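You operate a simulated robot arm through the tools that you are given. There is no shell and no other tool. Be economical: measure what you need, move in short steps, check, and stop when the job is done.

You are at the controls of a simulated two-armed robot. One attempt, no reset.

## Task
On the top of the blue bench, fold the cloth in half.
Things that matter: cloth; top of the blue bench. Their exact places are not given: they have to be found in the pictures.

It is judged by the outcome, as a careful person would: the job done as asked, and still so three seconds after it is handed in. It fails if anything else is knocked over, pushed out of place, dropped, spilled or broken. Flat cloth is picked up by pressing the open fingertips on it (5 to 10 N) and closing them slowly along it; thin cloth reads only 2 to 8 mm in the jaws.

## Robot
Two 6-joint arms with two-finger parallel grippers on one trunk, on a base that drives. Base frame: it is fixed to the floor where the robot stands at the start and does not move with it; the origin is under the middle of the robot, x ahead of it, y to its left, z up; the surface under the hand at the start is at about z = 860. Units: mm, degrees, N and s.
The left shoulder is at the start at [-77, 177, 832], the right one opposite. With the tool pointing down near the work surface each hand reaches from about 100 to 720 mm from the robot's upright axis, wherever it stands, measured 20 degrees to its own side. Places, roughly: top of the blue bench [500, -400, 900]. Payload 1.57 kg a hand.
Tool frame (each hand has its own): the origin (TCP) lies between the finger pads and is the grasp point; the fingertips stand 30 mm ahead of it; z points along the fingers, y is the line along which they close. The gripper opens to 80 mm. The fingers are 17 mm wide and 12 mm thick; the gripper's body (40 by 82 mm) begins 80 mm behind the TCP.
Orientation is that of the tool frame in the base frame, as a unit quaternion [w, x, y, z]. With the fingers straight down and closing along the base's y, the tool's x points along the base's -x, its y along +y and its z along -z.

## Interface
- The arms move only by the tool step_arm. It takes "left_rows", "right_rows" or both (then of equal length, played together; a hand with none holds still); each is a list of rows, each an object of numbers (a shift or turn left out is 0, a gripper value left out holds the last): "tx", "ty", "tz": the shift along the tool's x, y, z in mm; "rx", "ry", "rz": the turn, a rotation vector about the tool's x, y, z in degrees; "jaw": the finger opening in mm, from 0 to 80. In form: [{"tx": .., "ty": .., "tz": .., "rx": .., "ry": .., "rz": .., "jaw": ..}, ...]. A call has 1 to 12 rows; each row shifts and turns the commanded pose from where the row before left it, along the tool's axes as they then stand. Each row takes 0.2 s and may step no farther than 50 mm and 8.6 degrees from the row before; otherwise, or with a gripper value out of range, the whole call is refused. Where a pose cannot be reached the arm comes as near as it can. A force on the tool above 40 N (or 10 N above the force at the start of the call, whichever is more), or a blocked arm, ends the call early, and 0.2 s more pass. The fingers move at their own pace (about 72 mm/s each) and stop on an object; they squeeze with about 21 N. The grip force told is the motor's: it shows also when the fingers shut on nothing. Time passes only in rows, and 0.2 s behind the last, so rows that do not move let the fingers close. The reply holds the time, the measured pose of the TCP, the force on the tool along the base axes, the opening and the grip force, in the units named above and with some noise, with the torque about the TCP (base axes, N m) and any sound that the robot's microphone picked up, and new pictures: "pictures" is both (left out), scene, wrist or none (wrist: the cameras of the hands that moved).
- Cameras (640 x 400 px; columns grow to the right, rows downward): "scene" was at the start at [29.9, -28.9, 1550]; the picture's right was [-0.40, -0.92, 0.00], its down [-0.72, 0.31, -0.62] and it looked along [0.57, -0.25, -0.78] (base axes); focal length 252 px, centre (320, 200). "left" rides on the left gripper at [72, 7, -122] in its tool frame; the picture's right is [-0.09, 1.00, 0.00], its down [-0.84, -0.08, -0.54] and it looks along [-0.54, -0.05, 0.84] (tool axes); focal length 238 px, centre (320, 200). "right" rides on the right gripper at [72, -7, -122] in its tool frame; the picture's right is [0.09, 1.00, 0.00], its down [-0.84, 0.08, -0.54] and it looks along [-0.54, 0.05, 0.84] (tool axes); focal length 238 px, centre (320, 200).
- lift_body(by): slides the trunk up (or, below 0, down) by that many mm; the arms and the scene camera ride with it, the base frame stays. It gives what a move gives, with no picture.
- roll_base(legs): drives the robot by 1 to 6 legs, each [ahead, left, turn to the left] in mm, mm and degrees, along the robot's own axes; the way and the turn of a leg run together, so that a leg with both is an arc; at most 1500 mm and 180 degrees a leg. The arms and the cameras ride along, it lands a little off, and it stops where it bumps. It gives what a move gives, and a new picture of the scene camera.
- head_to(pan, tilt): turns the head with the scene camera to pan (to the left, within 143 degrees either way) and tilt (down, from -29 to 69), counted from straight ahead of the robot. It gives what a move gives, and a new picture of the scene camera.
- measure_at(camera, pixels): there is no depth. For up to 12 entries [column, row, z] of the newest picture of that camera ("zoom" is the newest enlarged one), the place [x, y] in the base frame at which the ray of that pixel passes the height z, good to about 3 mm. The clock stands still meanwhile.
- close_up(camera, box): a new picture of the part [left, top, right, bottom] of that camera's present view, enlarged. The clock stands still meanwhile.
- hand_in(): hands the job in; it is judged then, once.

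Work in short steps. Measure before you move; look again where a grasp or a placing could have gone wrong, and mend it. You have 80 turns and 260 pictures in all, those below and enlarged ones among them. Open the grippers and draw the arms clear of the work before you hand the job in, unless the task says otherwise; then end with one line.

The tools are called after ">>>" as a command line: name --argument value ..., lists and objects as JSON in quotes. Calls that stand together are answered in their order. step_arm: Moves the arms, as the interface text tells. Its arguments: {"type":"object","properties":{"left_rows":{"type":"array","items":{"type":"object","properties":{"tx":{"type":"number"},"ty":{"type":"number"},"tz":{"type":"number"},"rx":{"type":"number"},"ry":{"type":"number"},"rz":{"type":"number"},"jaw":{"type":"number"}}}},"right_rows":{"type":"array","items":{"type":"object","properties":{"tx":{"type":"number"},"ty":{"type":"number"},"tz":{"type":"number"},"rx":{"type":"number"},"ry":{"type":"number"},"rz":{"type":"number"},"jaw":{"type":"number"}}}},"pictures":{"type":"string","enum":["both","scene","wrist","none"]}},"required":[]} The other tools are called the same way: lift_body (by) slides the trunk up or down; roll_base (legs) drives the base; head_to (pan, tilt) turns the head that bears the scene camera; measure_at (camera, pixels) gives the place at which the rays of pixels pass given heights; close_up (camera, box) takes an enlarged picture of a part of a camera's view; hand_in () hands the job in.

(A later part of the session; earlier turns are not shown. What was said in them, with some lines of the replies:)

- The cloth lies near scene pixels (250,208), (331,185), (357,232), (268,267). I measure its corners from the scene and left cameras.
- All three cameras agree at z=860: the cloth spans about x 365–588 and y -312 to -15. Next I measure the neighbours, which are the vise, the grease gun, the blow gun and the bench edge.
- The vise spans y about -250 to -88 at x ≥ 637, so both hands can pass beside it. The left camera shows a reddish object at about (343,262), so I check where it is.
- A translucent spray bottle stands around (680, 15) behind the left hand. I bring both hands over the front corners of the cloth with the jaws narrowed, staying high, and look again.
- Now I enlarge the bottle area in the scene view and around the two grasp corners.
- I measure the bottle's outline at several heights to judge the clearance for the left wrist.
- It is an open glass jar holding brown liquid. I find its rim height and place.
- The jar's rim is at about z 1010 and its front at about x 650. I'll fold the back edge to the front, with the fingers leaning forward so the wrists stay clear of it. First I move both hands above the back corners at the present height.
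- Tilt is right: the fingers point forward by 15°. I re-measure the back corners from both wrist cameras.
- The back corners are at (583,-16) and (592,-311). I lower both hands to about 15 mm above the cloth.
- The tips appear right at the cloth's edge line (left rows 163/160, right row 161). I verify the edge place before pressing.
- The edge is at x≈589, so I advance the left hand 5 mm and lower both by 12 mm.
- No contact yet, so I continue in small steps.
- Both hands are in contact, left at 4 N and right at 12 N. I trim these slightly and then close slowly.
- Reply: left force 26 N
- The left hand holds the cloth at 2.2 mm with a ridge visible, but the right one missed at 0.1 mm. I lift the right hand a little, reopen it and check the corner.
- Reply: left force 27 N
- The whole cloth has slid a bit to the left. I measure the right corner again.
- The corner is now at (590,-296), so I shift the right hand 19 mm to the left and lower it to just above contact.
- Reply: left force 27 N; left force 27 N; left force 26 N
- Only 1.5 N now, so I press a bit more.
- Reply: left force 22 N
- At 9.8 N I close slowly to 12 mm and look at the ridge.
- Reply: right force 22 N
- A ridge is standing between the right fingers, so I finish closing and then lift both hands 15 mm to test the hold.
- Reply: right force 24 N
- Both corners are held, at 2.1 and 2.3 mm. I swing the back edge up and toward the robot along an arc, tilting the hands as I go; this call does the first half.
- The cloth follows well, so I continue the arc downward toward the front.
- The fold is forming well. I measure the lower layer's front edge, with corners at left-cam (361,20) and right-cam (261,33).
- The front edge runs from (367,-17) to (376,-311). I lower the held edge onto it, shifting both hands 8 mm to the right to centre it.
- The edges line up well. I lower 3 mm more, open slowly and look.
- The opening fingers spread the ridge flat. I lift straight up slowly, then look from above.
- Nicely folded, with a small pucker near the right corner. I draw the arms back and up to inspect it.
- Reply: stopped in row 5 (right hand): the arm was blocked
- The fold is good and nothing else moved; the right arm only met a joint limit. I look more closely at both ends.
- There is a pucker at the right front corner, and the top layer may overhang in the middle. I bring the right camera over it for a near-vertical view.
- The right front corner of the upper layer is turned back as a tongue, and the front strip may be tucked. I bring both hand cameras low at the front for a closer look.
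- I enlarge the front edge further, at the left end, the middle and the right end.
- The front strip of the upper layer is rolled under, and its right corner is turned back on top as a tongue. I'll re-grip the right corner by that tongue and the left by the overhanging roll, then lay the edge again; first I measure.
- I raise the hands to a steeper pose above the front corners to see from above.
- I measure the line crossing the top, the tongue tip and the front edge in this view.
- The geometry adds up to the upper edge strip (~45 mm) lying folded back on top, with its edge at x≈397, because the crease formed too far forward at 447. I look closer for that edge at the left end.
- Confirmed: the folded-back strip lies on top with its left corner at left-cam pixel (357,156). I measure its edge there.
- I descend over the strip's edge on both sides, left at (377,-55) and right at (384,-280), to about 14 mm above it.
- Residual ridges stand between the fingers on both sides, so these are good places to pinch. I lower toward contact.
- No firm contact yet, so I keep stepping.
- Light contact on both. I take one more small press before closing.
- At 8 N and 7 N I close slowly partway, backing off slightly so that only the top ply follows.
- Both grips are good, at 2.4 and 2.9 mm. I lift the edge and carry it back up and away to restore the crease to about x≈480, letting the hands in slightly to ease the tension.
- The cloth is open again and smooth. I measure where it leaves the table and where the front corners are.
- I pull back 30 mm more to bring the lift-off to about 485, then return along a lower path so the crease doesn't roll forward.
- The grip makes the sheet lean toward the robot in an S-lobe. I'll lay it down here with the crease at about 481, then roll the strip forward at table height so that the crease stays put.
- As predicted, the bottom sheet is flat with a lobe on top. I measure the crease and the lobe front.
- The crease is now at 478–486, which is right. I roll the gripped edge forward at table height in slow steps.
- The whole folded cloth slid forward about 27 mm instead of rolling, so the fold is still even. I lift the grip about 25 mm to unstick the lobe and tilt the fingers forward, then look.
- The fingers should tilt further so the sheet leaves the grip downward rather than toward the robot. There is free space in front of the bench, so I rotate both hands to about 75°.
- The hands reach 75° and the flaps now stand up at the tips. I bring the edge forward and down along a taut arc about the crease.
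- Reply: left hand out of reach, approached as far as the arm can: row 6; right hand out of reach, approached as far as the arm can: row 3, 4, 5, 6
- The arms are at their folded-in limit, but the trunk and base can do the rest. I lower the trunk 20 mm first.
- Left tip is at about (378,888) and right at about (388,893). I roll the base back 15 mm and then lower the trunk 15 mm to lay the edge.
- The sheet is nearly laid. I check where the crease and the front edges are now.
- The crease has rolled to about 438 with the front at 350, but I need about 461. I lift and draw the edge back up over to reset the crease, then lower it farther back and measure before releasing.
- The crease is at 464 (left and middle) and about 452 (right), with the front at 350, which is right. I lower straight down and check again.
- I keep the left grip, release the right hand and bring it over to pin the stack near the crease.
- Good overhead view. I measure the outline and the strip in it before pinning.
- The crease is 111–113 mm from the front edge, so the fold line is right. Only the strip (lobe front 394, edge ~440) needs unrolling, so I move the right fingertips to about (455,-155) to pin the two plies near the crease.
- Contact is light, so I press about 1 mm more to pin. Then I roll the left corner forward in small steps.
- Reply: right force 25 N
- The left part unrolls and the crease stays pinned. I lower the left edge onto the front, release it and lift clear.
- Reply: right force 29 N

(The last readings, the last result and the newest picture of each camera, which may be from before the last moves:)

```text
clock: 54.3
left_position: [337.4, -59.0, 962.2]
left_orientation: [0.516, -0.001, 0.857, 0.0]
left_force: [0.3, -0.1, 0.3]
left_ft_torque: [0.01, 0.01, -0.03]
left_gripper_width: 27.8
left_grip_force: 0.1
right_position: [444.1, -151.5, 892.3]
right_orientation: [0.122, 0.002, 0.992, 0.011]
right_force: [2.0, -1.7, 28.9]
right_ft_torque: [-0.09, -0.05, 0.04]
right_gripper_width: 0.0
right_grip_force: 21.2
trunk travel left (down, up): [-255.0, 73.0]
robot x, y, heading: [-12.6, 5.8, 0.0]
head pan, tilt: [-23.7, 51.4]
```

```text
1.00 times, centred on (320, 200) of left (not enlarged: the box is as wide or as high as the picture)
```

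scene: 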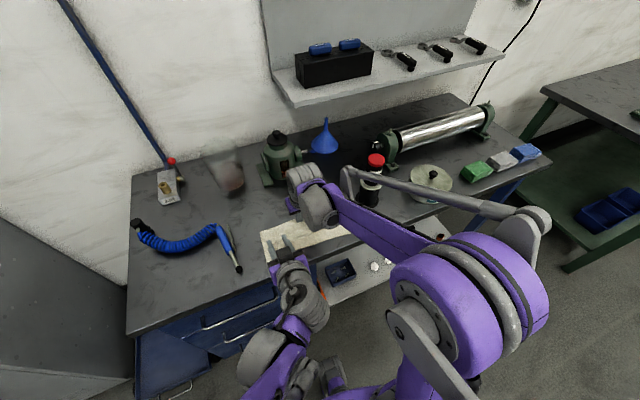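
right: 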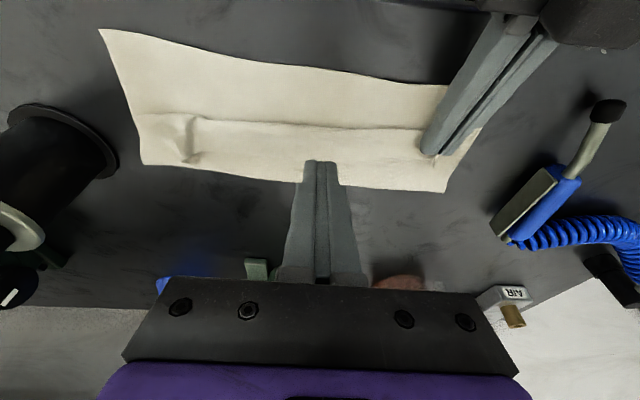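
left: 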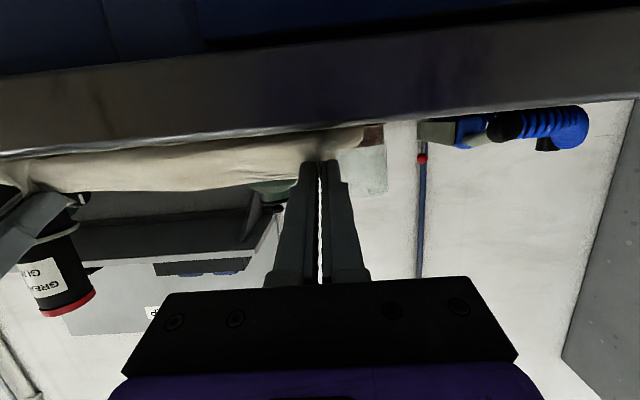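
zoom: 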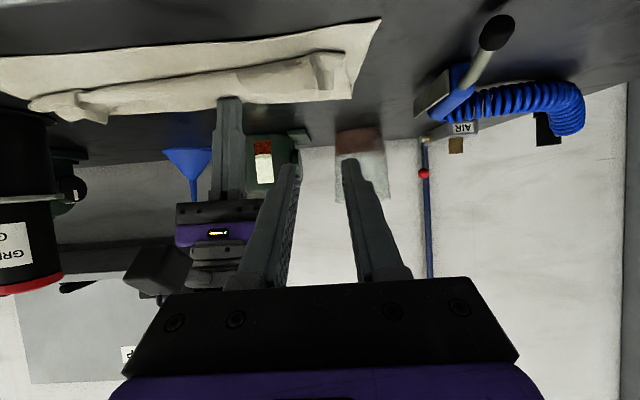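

Part of it sprang back, because the rest of the strip is still folded. I enlarge to see the state.

>>> close_up --camera "left" --box '[180, 0, 404, 140]'

>>> close_up --camera "right" --box '[280, 0, 600, 200]'

```text
2.86 times, centred on (292, 70) of left
```

zoom: 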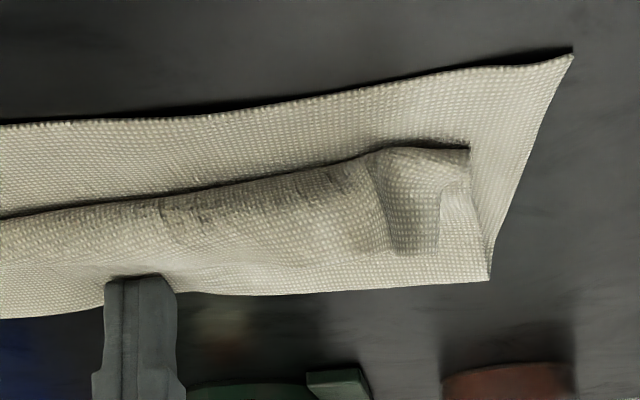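

```text
2.00 times, centred on (440, 100) of right
```

zoom: 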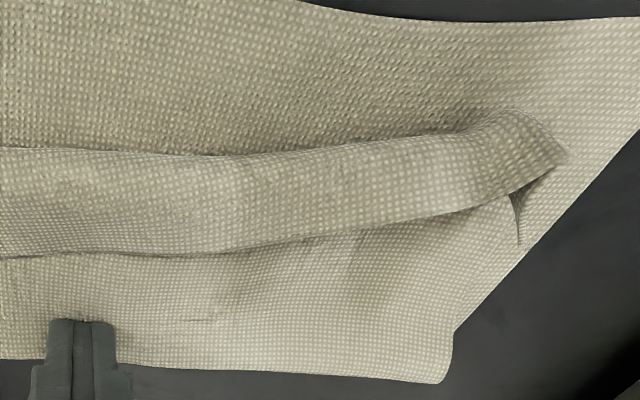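

The strip's free edge is raised with its pocket open toward the back. I'll scoop it forward with the left fingers from behind while the right pins; first I measure the edge.

>>> measure_at --camera "right" --pixels '[[505, 105, 866], [420, 116, 866], [330, 127, 866], [562, 80, 872], [540, 115, 862], [505, 190, 862], [300, 76, 866], [450, 72, 868]]'

>>> step_arm --right_rows '[{"tx": -3.6, "tz": -14.5}, {"ty": -24}, {"ty": -24}, {"tx": 3, "tz": 12.5}]' --left_rows '[{"tx": -26, "tz": -14, "ry": 8}, {"tx": -24, "tz": 0, "ry": 8}, {"tx": -30, "ry": 8}, {"tx": -30, "ry": 8}]' --pictures "wrist"

```text
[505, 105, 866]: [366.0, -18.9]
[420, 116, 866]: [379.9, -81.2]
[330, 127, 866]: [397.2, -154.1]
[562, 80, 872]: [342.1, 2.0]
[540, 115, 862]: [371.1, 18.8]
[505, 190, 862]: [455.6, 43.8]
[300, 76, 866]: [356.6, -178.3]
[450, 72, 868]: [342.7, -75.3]
```

```text
clock: 55.3
left_position: [397.6, -57.3, 1048.5]
left_orientation: [0.258, -0.002, 0.966, 0.001]
left_force: [0.2, 0.0, -0.5]
left_ft_torque: [-0.02, -0.01, 0.0]
left_gripper_width: 28.1
left_grip_force: 0.1
right_position: [446.0, -200.8, 892.7]
right_orientation: [0.122, 0.001, 0.993, 0.011]
right_force: [0.4, -0.5, 6.3]
right_ft_torque: [-0.03, -0.02, 0.02]
right_gripper_width: 0.0
right_grip_force: 20.8
trunk travel left (down, up): [-255.0, 73.0]
robot x, y, heading: [-17.0, -1.1, -0.1]
head pan, tilt: [-23.7, 51.4]
```

right: 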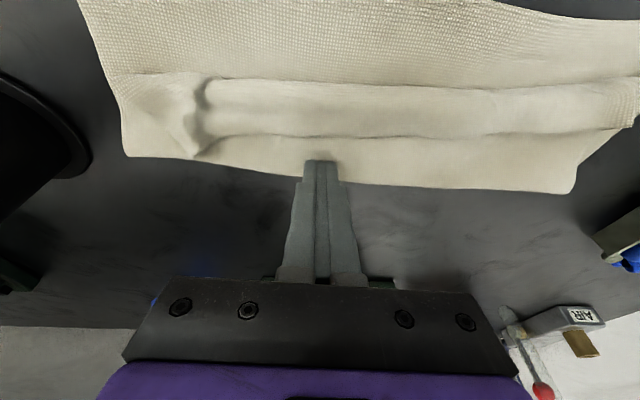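
left: 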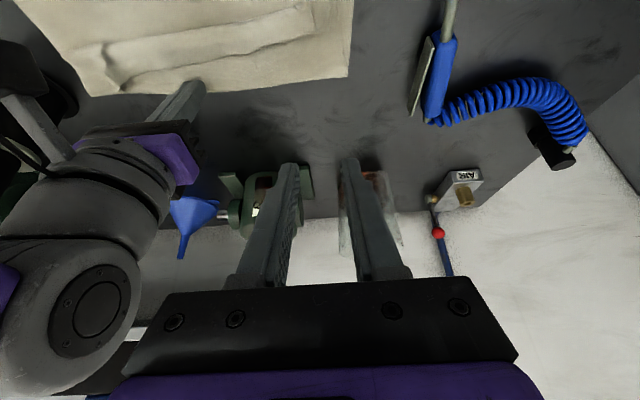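

Those measurements used a stale right picture, so I measure again in the new ones.

>>> measure_at --camera "right" --pixels '[[400, 137, 866], [500, 133, 866], [600, 125, 868], [635, 100, 872], [573, 190, 862], [400, 85, 868], [540, 82, 868], [195, 152, 868], [125, 155, 862], [205, 80, 868]]'

>>> measure_at --camera "left" --pixels '[[313, 35, 866], [260, 55, 866], [200, 68, 866], [315, 20, 868], [348, 76, 862], [308, 8, 870], [120, 90, 866]]'

>>> close_up --camera "left" --box '[160, 0, 384, 140]'

```text
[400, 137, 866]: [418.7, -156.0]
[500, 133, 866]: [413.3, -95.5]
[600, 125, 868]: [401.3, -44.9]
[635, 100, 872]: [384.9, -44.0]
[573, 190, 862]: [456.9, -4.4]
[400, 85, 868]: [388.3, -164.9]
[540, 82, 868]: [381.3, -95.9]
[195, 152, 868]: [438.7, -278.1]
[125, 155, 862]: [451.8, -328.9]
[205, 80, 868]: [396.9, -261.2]
```

```text
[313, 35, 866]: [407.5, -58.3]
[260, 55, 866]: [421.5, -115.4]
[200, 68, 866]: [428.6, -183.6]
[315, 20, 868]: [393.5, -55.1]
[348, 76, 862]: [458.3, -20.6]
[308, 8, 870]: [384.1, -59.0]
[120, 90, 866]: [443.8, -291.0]
```

```text
2.86 times, centred on (272, 70) of left
```

zoom: 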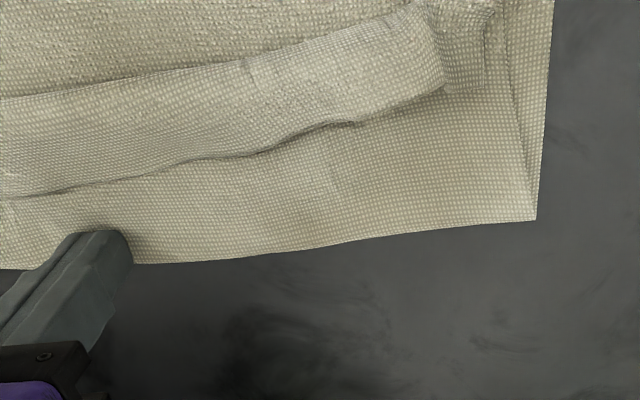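

The strip edge runs from (402,-50) through (419,-156) to (440,-280). I bring the left fingers, jaws 40 mm apart and leaning so the tips lead toward the robot, behind the edge at about (432,-75).

>>> step_arm --left_rows '[{"tx": -7.3, "tz": 27.3, "ry": 7.5, "jaw": 40}, {"tx": -10.8, "tz": 26.1, "ry": 7.5, "ty": -9}, {"tx": 5.8, "tz": 29.5, "ry": 7.5, "ty": -9}, {"tx": 3.9, "tz": 29.7, "ry": 7.5}, {"tz": 20, "ry": 7.5}, {"tx": -1.3, "tz": 9.9, "ry": 7.5}]' --pictures "wrist"

>>> close_up --camera "scene" --box '[220, 180, 380, 280]'

```text
clock: 56.7
left_position: [439.1, -76.9, 920.7]
left_orientation: [-0.132, -0.002, 0.991, 0.0]
left_force: [-0.1, 0.1, 0.5]
left_ft_torque: [0.02, -0.01, -0.01]
left_gripper_width: 39.9
left_grip_force: 0.1
right_position: [444.0, -200.2, 892.6]
right_orientation: [0.121, 0.001, 0.993, 0.01]
right_force: [0.5, -0.5, 7.3]
right_ft_torque: [-0.05, 0.0, 0.02]
right_gripper_width: 0.0
right_grip_force: 20.9
trunk travel left (down, up): [-255.0, 73.0]
robot x, y, heading: [-15.3, -0.6, -0.1]
head pan, tilt: [-23.7, 51.4]
```

left: 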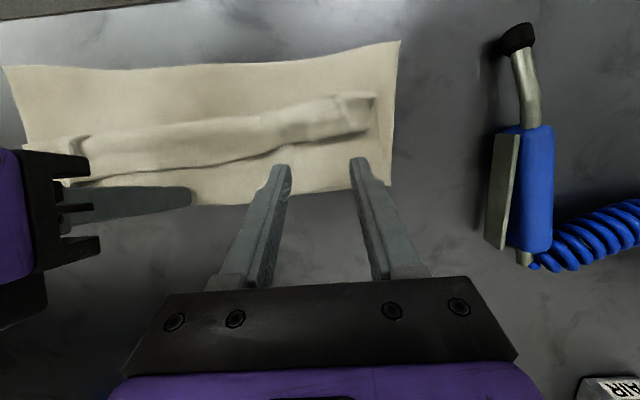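

```text
4.00 times, centred on (300, 230) of scene
```

zoom: 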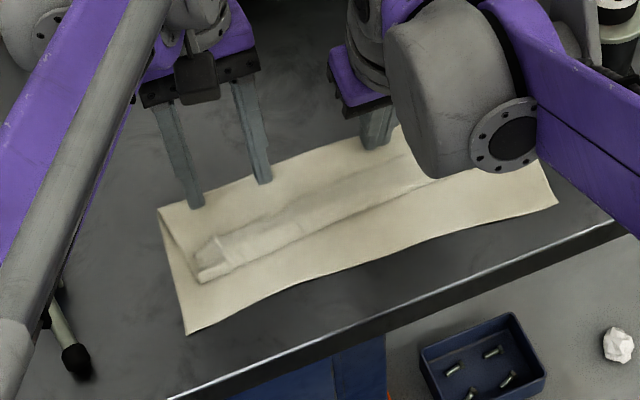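

Good view. I lower to just above the upper ply, then sweep gently toward the robot.

>>> step_arm --left_rows '[{"tx": -3, "tz": 11.5}, {"tx": -3, "tz": 11.5}, {"tx": -0.7, "tz": 2.6}]' --pictures "none"

>>> step_arm --left_rows '[{"tx": 6.7, "tz": 2.6}, {"tx": 7.7, "tz": 2.1}, {"tx": 7.7, "tz": 2.1}, {"tx": 7.7, "tz": 2.1}]' --pictures "none"

>>> close_up --camera "scene" --box '[220, 180, 380, 280]'

```text
clock: 57.5
left_position: [439.1, -76.1, 893.9]
left_orientation: [-0.131, -0.002, 0.991, 0.001]
left_force: [0.1, -0.2, -0.2]
left_ft_torque: [0.01, 0.0, 0.0]
left_gripper_width: 40.2
left_grip_force: 0.1
right_position: [443.5, -200.0, 892.6]
right_orientation: [0.122, 0.002, 0.992, 0.011]
right_force: [0.4, -0.4, 8.0]
right_ft_torque: [-0.03, -0.01, 0.01]
right_gripper_width: 0.0
right_grip_force: 20.7
trunk travel left (down, up): [-255.0, 73.0]
robot x, y, heading: [-16.4, -2.2, 0.1]
head pan, tilt: [-23.7, 51.4]
```

```text
clock: 58.5
left_position: [407.4, -78.6, 894.6]
left_orientation: [-0.131, -0.002, 0.991, 0.0]
left_force: [0.5, 0.0, -0.1]
left_ft_torque: [-0.03, 0.0, -0.01]
left_gripper_width: 39.9
left_grip_force: 0.1
right_position: [443.0, -200.7, 892.1]
right_orientation: [0.121, 0.002, 0.993, 0.011]
right_force: [0.6, -0.4, 8.6]
right_ft_torque: [-0.04, 0.0, 0.04]
right_gripper_width: 0.3
right_grip_force: 20.8
trunk travel left (down, up): [-255.0, 73.0]
robot x, y, heading: [-17.2, -1.7, -0.3]
head pan, tilt: [-23.7, 51.4]
```

```text
4.00 times, centred on (300, 230) of scene
```

zoom: 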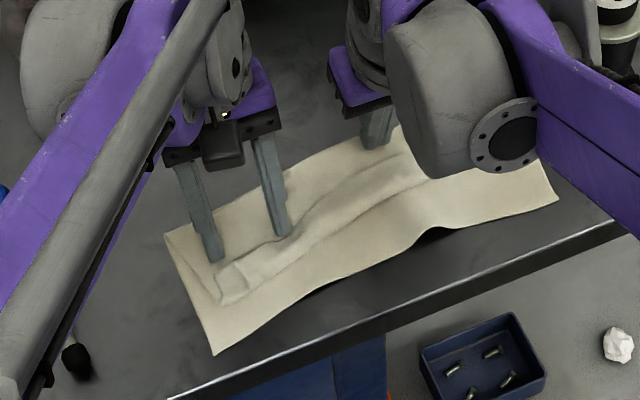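

Pushing moves the whole cloth instead, so I stop that. New plan: re-grip both strip corners, lift the edge until the sheet stands leaning forward, and release it in the air so it falls flat. I raise both hands over the strip corners and look.

>>> step_arm --left_rows '[{"tx": 10.4, "tz": -38.6}, {"tx": 12.9, "tz": -1.7, "ry": -7.5, "ty": 10, "jaw": 30}, {"tx": 12.5, "tz": -3.4, "ry": -7.5, "ty": 10}, {"ry": -7.5}, {"ry": -7.5}]' --right_rows '[{"tx": -9.7, "tz": -38.8}, {"tx": 13.8, "tz": -10.7, "ty": -38, "jaw": 30}, {"tx": 13.8, "tz": -10.7, "ty": -38}, {}, {}]' --pictures "wrist"

>>> close_up --camera "left" --box '[200, 60, 424, 200]'

>>> close_up --camera "right" --box '[220, 60, 444, 200]'

```text
clock: 59.7
left_position: [383.3, -56.4, 943.6]
left_orientation: [0.132, -0.002, 0.991, 0.001]
left_force: [-0.5, 0.0, 0.1]
left_ft_torque: [-0.02, -0.02, 0.0]
left_gripper_width: 29.8
left_grip_force: 0.0
right_position: [409.8, -277.0, 944.5]
right_orientation: [0.121, 0.002, 0.993, 0.011]
right_force: [-0.8, 0.3, 0.3]
right_ft_torque: [-0.01, -0.01, 0.01]
right_gripper_width: 29.9
right_grip_force: 0.1
trunk travel left (down, up): [-255.0, 73.0]
robot x, y, heading: [-13.4, 0.4, -0.0]
head pan, tilt: [-23.7, 51.4]
```

right: 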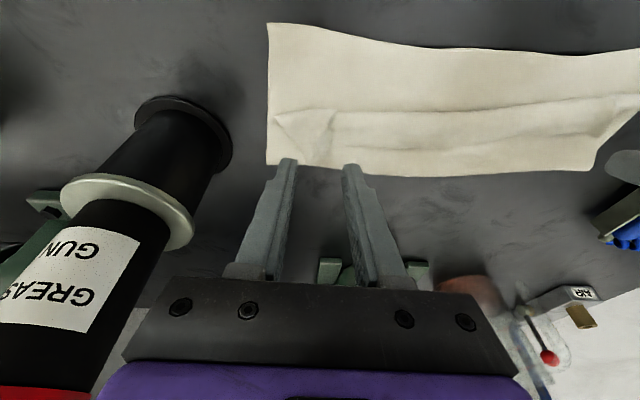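
left: 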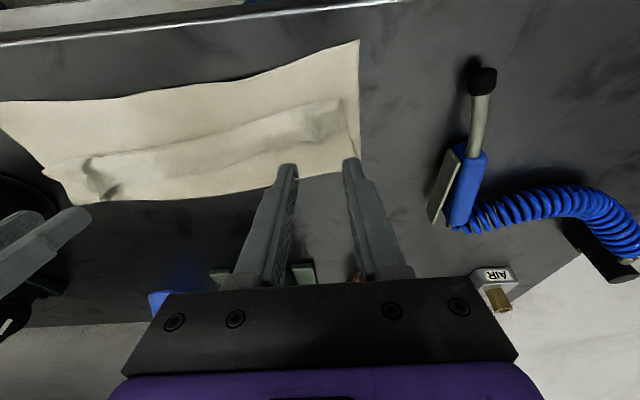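

```text
2.86 times, centred on (312, 130) of left
```

zoom: 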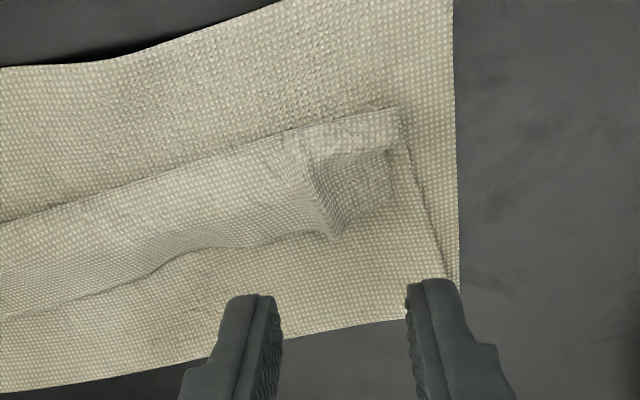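

```text
2.86 times, centred on (332, 130) of right
```

zoom: 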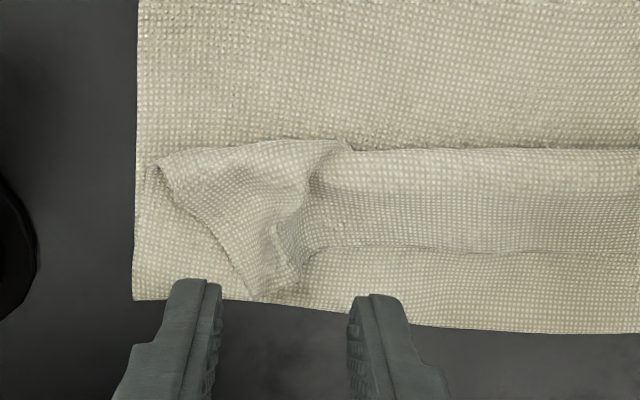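

The strip's residual ridges are at about (402,-58) left and about (445,-278) right. I descend onto both and pinch them.

>>> step_arm --left_rows '[{"tx": 3.2, "tz": 23.5, "ty": -2}, {"tx": 3.2, "tz": 23.5}]' --right_rows '[{"tx": -6.5, "tz": 25.8, "ty": -1}, {"tx": -6.4, "tz": 25.8}]' --pictures "none"

>>> step_arm --left_rows '[{"tx": 0.4, "tz": 1.5}, {"tx": 0.4, "tz": 1.4}, {}]' --right_rows '[{"tx": 0.4, "tz": 1.6}, {"tx": 0.4, "tz": 1.6}, {}]' --pictures "none"

>>> step_arm --left_rows '[{"jaw": 26}, {"jaw": 22}, {"jaw": 18}, {"jaw": 15}, {"jaw": 12}, {"jaw": 9}, {"jaw": 6}, {"jaw": 3}, {"jaw": 0}, {}]' --right_rows '[{"jaw": 26}, {"jaw": 22}, {"jaw": 18}, {"jaw": 15}, {"jaw": 12}, {"jaw": 9}, {"jaw": 6}, {"jaw": 3}, {"jaw": 0}, {}]' --pictures "wrist"

```text
clock: 60.3
left_position: [391.0, -59.3, 896.1]
left_orientation: [0.131, -0.002, 0.991, 0.0]
left_force: [-0.4, 0.4, 0.2]
left_ft_torque: [0.01, 0.02, -0.01]
left_gripper_width: 30.1
left_grip_force: 0.0
right_position: [436.0, -276.7, 896.1]
right_orientation: [0.121, 0.0, 0.993, 0.011]
right_force: [-0.1, 0.3, -0.1]
right_ft_torque: [-0.04, 0.01, -0.05]
right_gripper_width: 30.0
right_grip_force: 0.1
trunk travel left (down, up): [-255.0, 73.0]
robot x, y, heading: [-12.6, 0.9, -0.0]
head pan, tilt: [-23.7, 51.4]
```

```text
clock: 61.1
left_position: [390.7, -58.0, 893.3]
left_orientation: [0.13, -0.002, 0.991, 0.001]
left_force: [0.7, 1.0, 8.5]
left_ft_torque: [0.09, -0.01, -0.01]
left_gripper_width: 30.3
left_grip_force: 0.0
right_position: [436.4, -275.6, 894.7]
right_orientation: [0.121, 0.002, 0.993, 0.01]
right_force: [0.4, -0.1, 0.1]
right_ft_torque: [-0.02, 0.0, 0.0]
right_gripper_width: 30.1
right_grip_force: 0.0
trunk travel left (down, up): [-255.0, 73.0]
robot x, y, heading: [-16.1, 1.2, -0.1]
head pan, tilt: [-23.7, 51.4]
```

```text
clock: 63.3
left_position: [390.1, -58.5, 894.7]
left_orientation: [0.13, -0.002, 0.992, 0.001]
left_force: [0.7, -1.9, 11.3]
left_ft_torque: [-0.02, 0.03, 0.0]
left_gripper_width: 3.6
left_grip_force: 20.9
right_position: [436.0, -276.2, 895.8]
right_orientation: [0.12, 0.002, 0.993, 0.011]
right_force: [-0.5, -0.4, 0.1]
right_ft_torque: [0.02, 0.02, 0.03]
right_gripper_width: 1.8
right_grip_force: 21.2
trunk travel left (down, up): [-255.0, 73.0]
robot x, y, heading: [-17.5, 4.3, -0.0]
head pan, tilt: [-23.7, 51.4]
```

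right: 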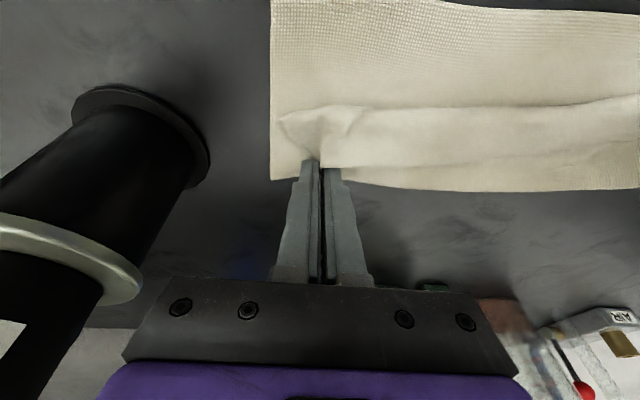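
left: 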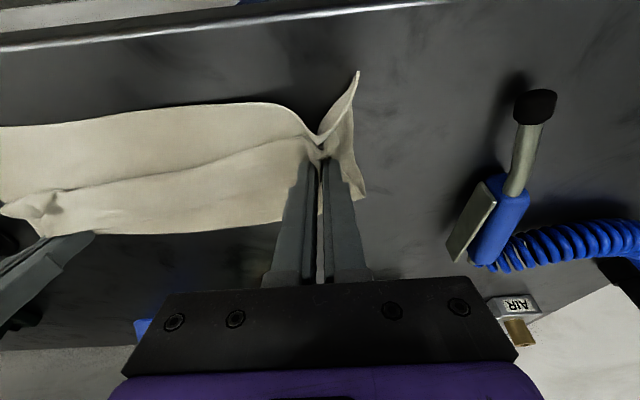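

The right grip holds the strip's corner (1.8 mm), while the left has caught all plies, which makes it a good anchor. I use it as the pin: the right hand lifts its corner up and over to the front and releases.

>>> step_arm --right_rows '[{"tx": -1.2, "tz": -25.5, "ry": -6}, {"tx": 3.8, "tz": -24.8, "ry": -7}, {"tx": 12.4, "tz": -19.8, "ry": -7}, {"tx": 19.4, "tz": -7, "ry": -7}, {"tx": 23.6, "tz": -3.3, "ry": -7}, {"tx": 23.2, "tz": -3.4, "ry": -7}, {"tx": 9.8, "tz": 6.9}, {}]' --pictures "scene"

>>> close_up --camera "scene" --box '[220, 180, 380, 280]'

```text
clock: 65.1
left_position: [389.2, -59.5, 893.7]
left_orientation: [0.13, -0.002, 0.992, 0.0]
left_force: [-0.1, -1.1, 11.6]
left_ft_torque: [-0.04, 0.01, 0.0]
left_gripper_width: 3.3
left_grip_force: 20.9
right_position: [341.2, -276.2, 908.7]
right_orientation: [0.462, 0.005, 0.887, 0.009]
right_force: [0.0, 1.0, -0.6]
right_ft_torque: [0.01, 0.0, 0.01]
right_gripper_width: 1.9
right_grip_force: 20.6
trunk travel left (down, up): [-255.0, 73.0]
robot x, y, heading: [-16.4, 0.2, 0.2]
head pan, tilt: [-23.7, 51.4]
```

scene: 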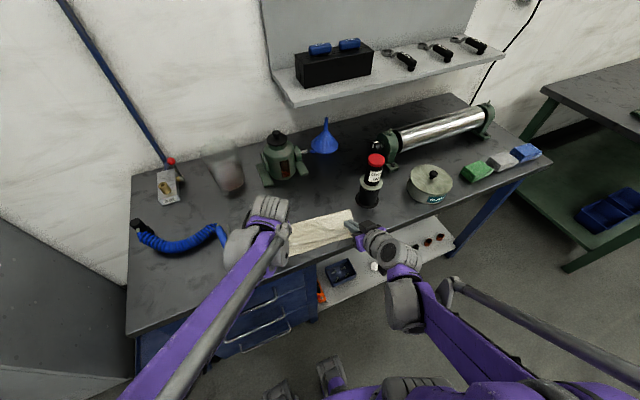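

```text
4.00 times, centred on (300, 230) of scene
```

zoom: 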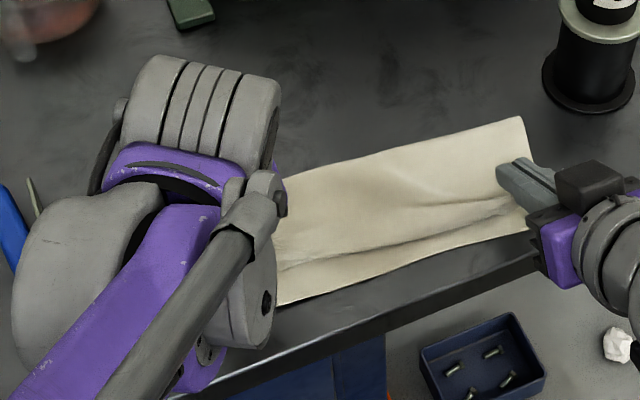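

The right half is unrolled and lies well. I now open and lift the left hand while the right still holds the edge, then lower and release the right.

>>> step_arm --left_rows '[{"jaw": 15}, {"jaw": 32}, {"tx": -2.6, "tz": -9.7}, {"tx": -6.5, "tz": -24}, {"tx": -10.4, "tz": -38.6}, {}, {}, {}, {}, {}, {}, {}]' --right_rows '[{}, {}, {}, {}, {}, {"tx": 11.1, "tz": -2}, {"tx": 4.9, "tz": 3.4}, {"jaw": 15}, {"jaw": 30}, {}, {"tx": -12.3, "tz": -8.6}, {"tx": -32.8, "tz": -23}]' --pictures "wrist"

>>> close_up --camera "scene" --box '[220, 180, 380, 280]'

>>> close_up --camera "left" --box '[0, 40, 400, 240]'

```text
clock: 67.7
left_position: [389.6, -59.0, 967.9]
left_orientation: [0.131, -0.002, 0.991, 0.0]
left_force: [0.4, 0.2, 0.2]
left_ft_torque: [-0.01, 0.02, 0.0]
left_gripper_width: 31.9
left_grip_force: 0.1
right_position: [331.1, -277.9, 949.8]
right_orientation: [0.461, 0.005, 0.887, 0.01]
right_force: [-0.3, -0.3, 0.3]
right_ft_torque: [-0.01, -0.03, -0.01]
right_gripper_width: 30.2
right_grip_force: 0.1
trunk travel left (down, up): [-255.0, 73.0]
robot x, y, heading: [-14.7, -4.7, -0.2]
head pan, tilt: [-23.7, 51.4]
```

right: 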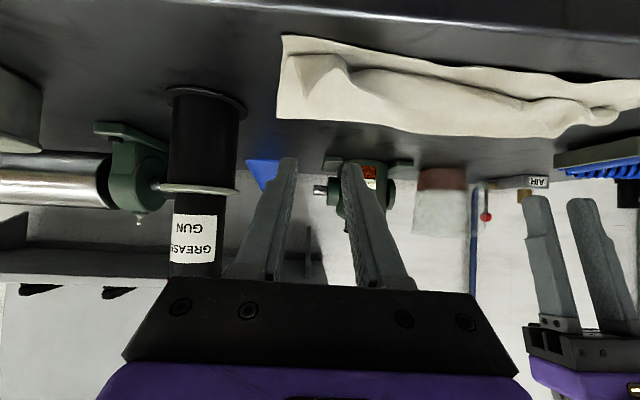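
left: 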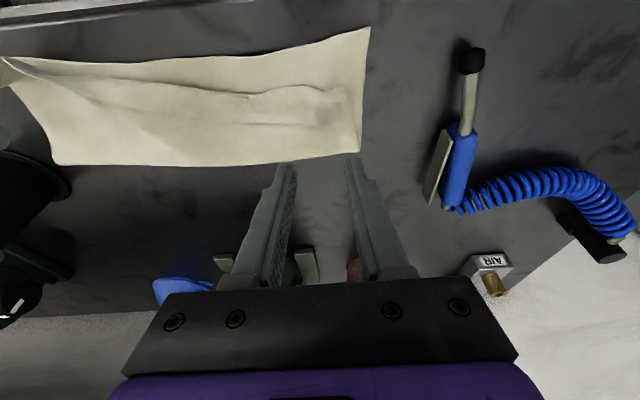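

```text
4.00 times, centred on (300, 230) of scene
```

zoom: 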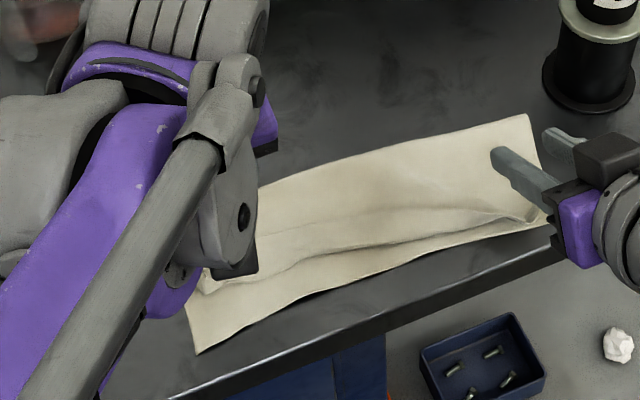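

```text
1.60 times, centred on (200, 140) of left
```

zoom: 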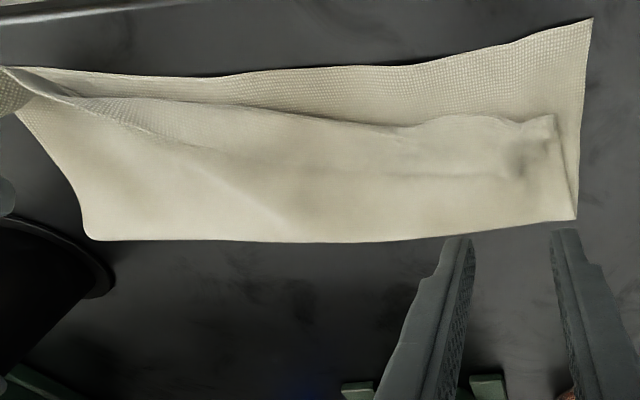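

The cloth now lies folded with the crease along the middle and the upper layer spread toward the front edge. With few turns left I draw both arms clear and verify.

>>> step_arm --left_rows '[{"tz": -45}, {"tz": -40, "tx": 20}, {"tx": 40, "ty": 20}, {"tx": 40, "ty": 20}]' --right_rows '[{"tz": -40, "tx": -10}, {"tz": -40, "tx": -10}, {}, {}]' --pictures "scene"

>>> close_up --camera "scene" --box '[220, 180, 380, 280]'

```text
clock: 68.7
left_position: [268.6, -14.5, 1021.4]
left_orientation: [0.132, -0.002, 0.991, 0.001]
left_force: [-0.4, -0.7, 0.2]
left_ft_torque: [-0.03, -0.04, -0.02]
left_gripper_width: 31.7
left_grip_force: 0.1
right_position: [275.4, -276.2, 1014.3]
right_orientation: [0.461, 0.006, 0.887, 0.009]
right_force: [-0.6, 0.7, 0.2]
right_ft_torque: [-0.01, -0.02, -0.02]
right_gripper_width: 30.0
right_grip_force: 0.1
trunk travel left (down, up): [-255.0, 73.0]
robot x, y, heading: [-16.1, 1.3, 0.1]
head pan, tilt: [-23.7, 51.4]
```

scene: 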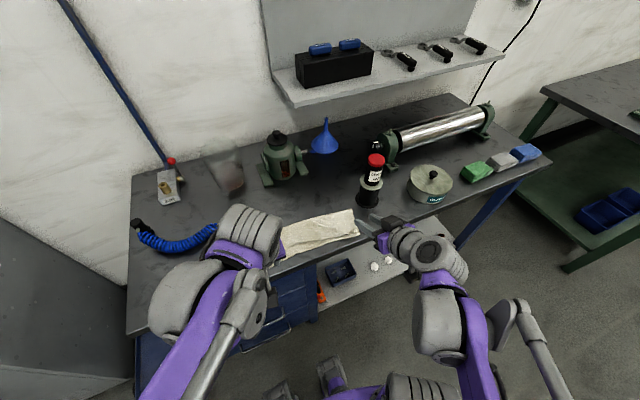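

```text
4.00 times, centred on (300, 230) of scene
```

zoom: 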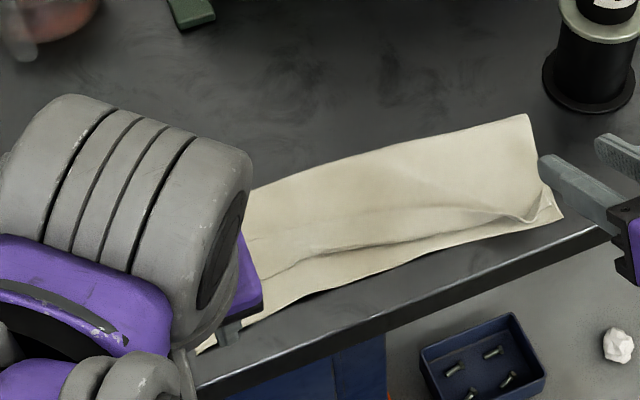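

The cloth is folded across its middle on the bench, the grippers are open, both arms are clear and nothing else has moved. I hand it in.

>>> hand_in

```text
The job is handed in.
```

The cloth is folded on the blue bench with its crease about midway and the arms are clear, but the fold isn't clean: the upper layer stops about 30 mm short of the front edge at the left, where a strip of about 20 mm is still turned back.
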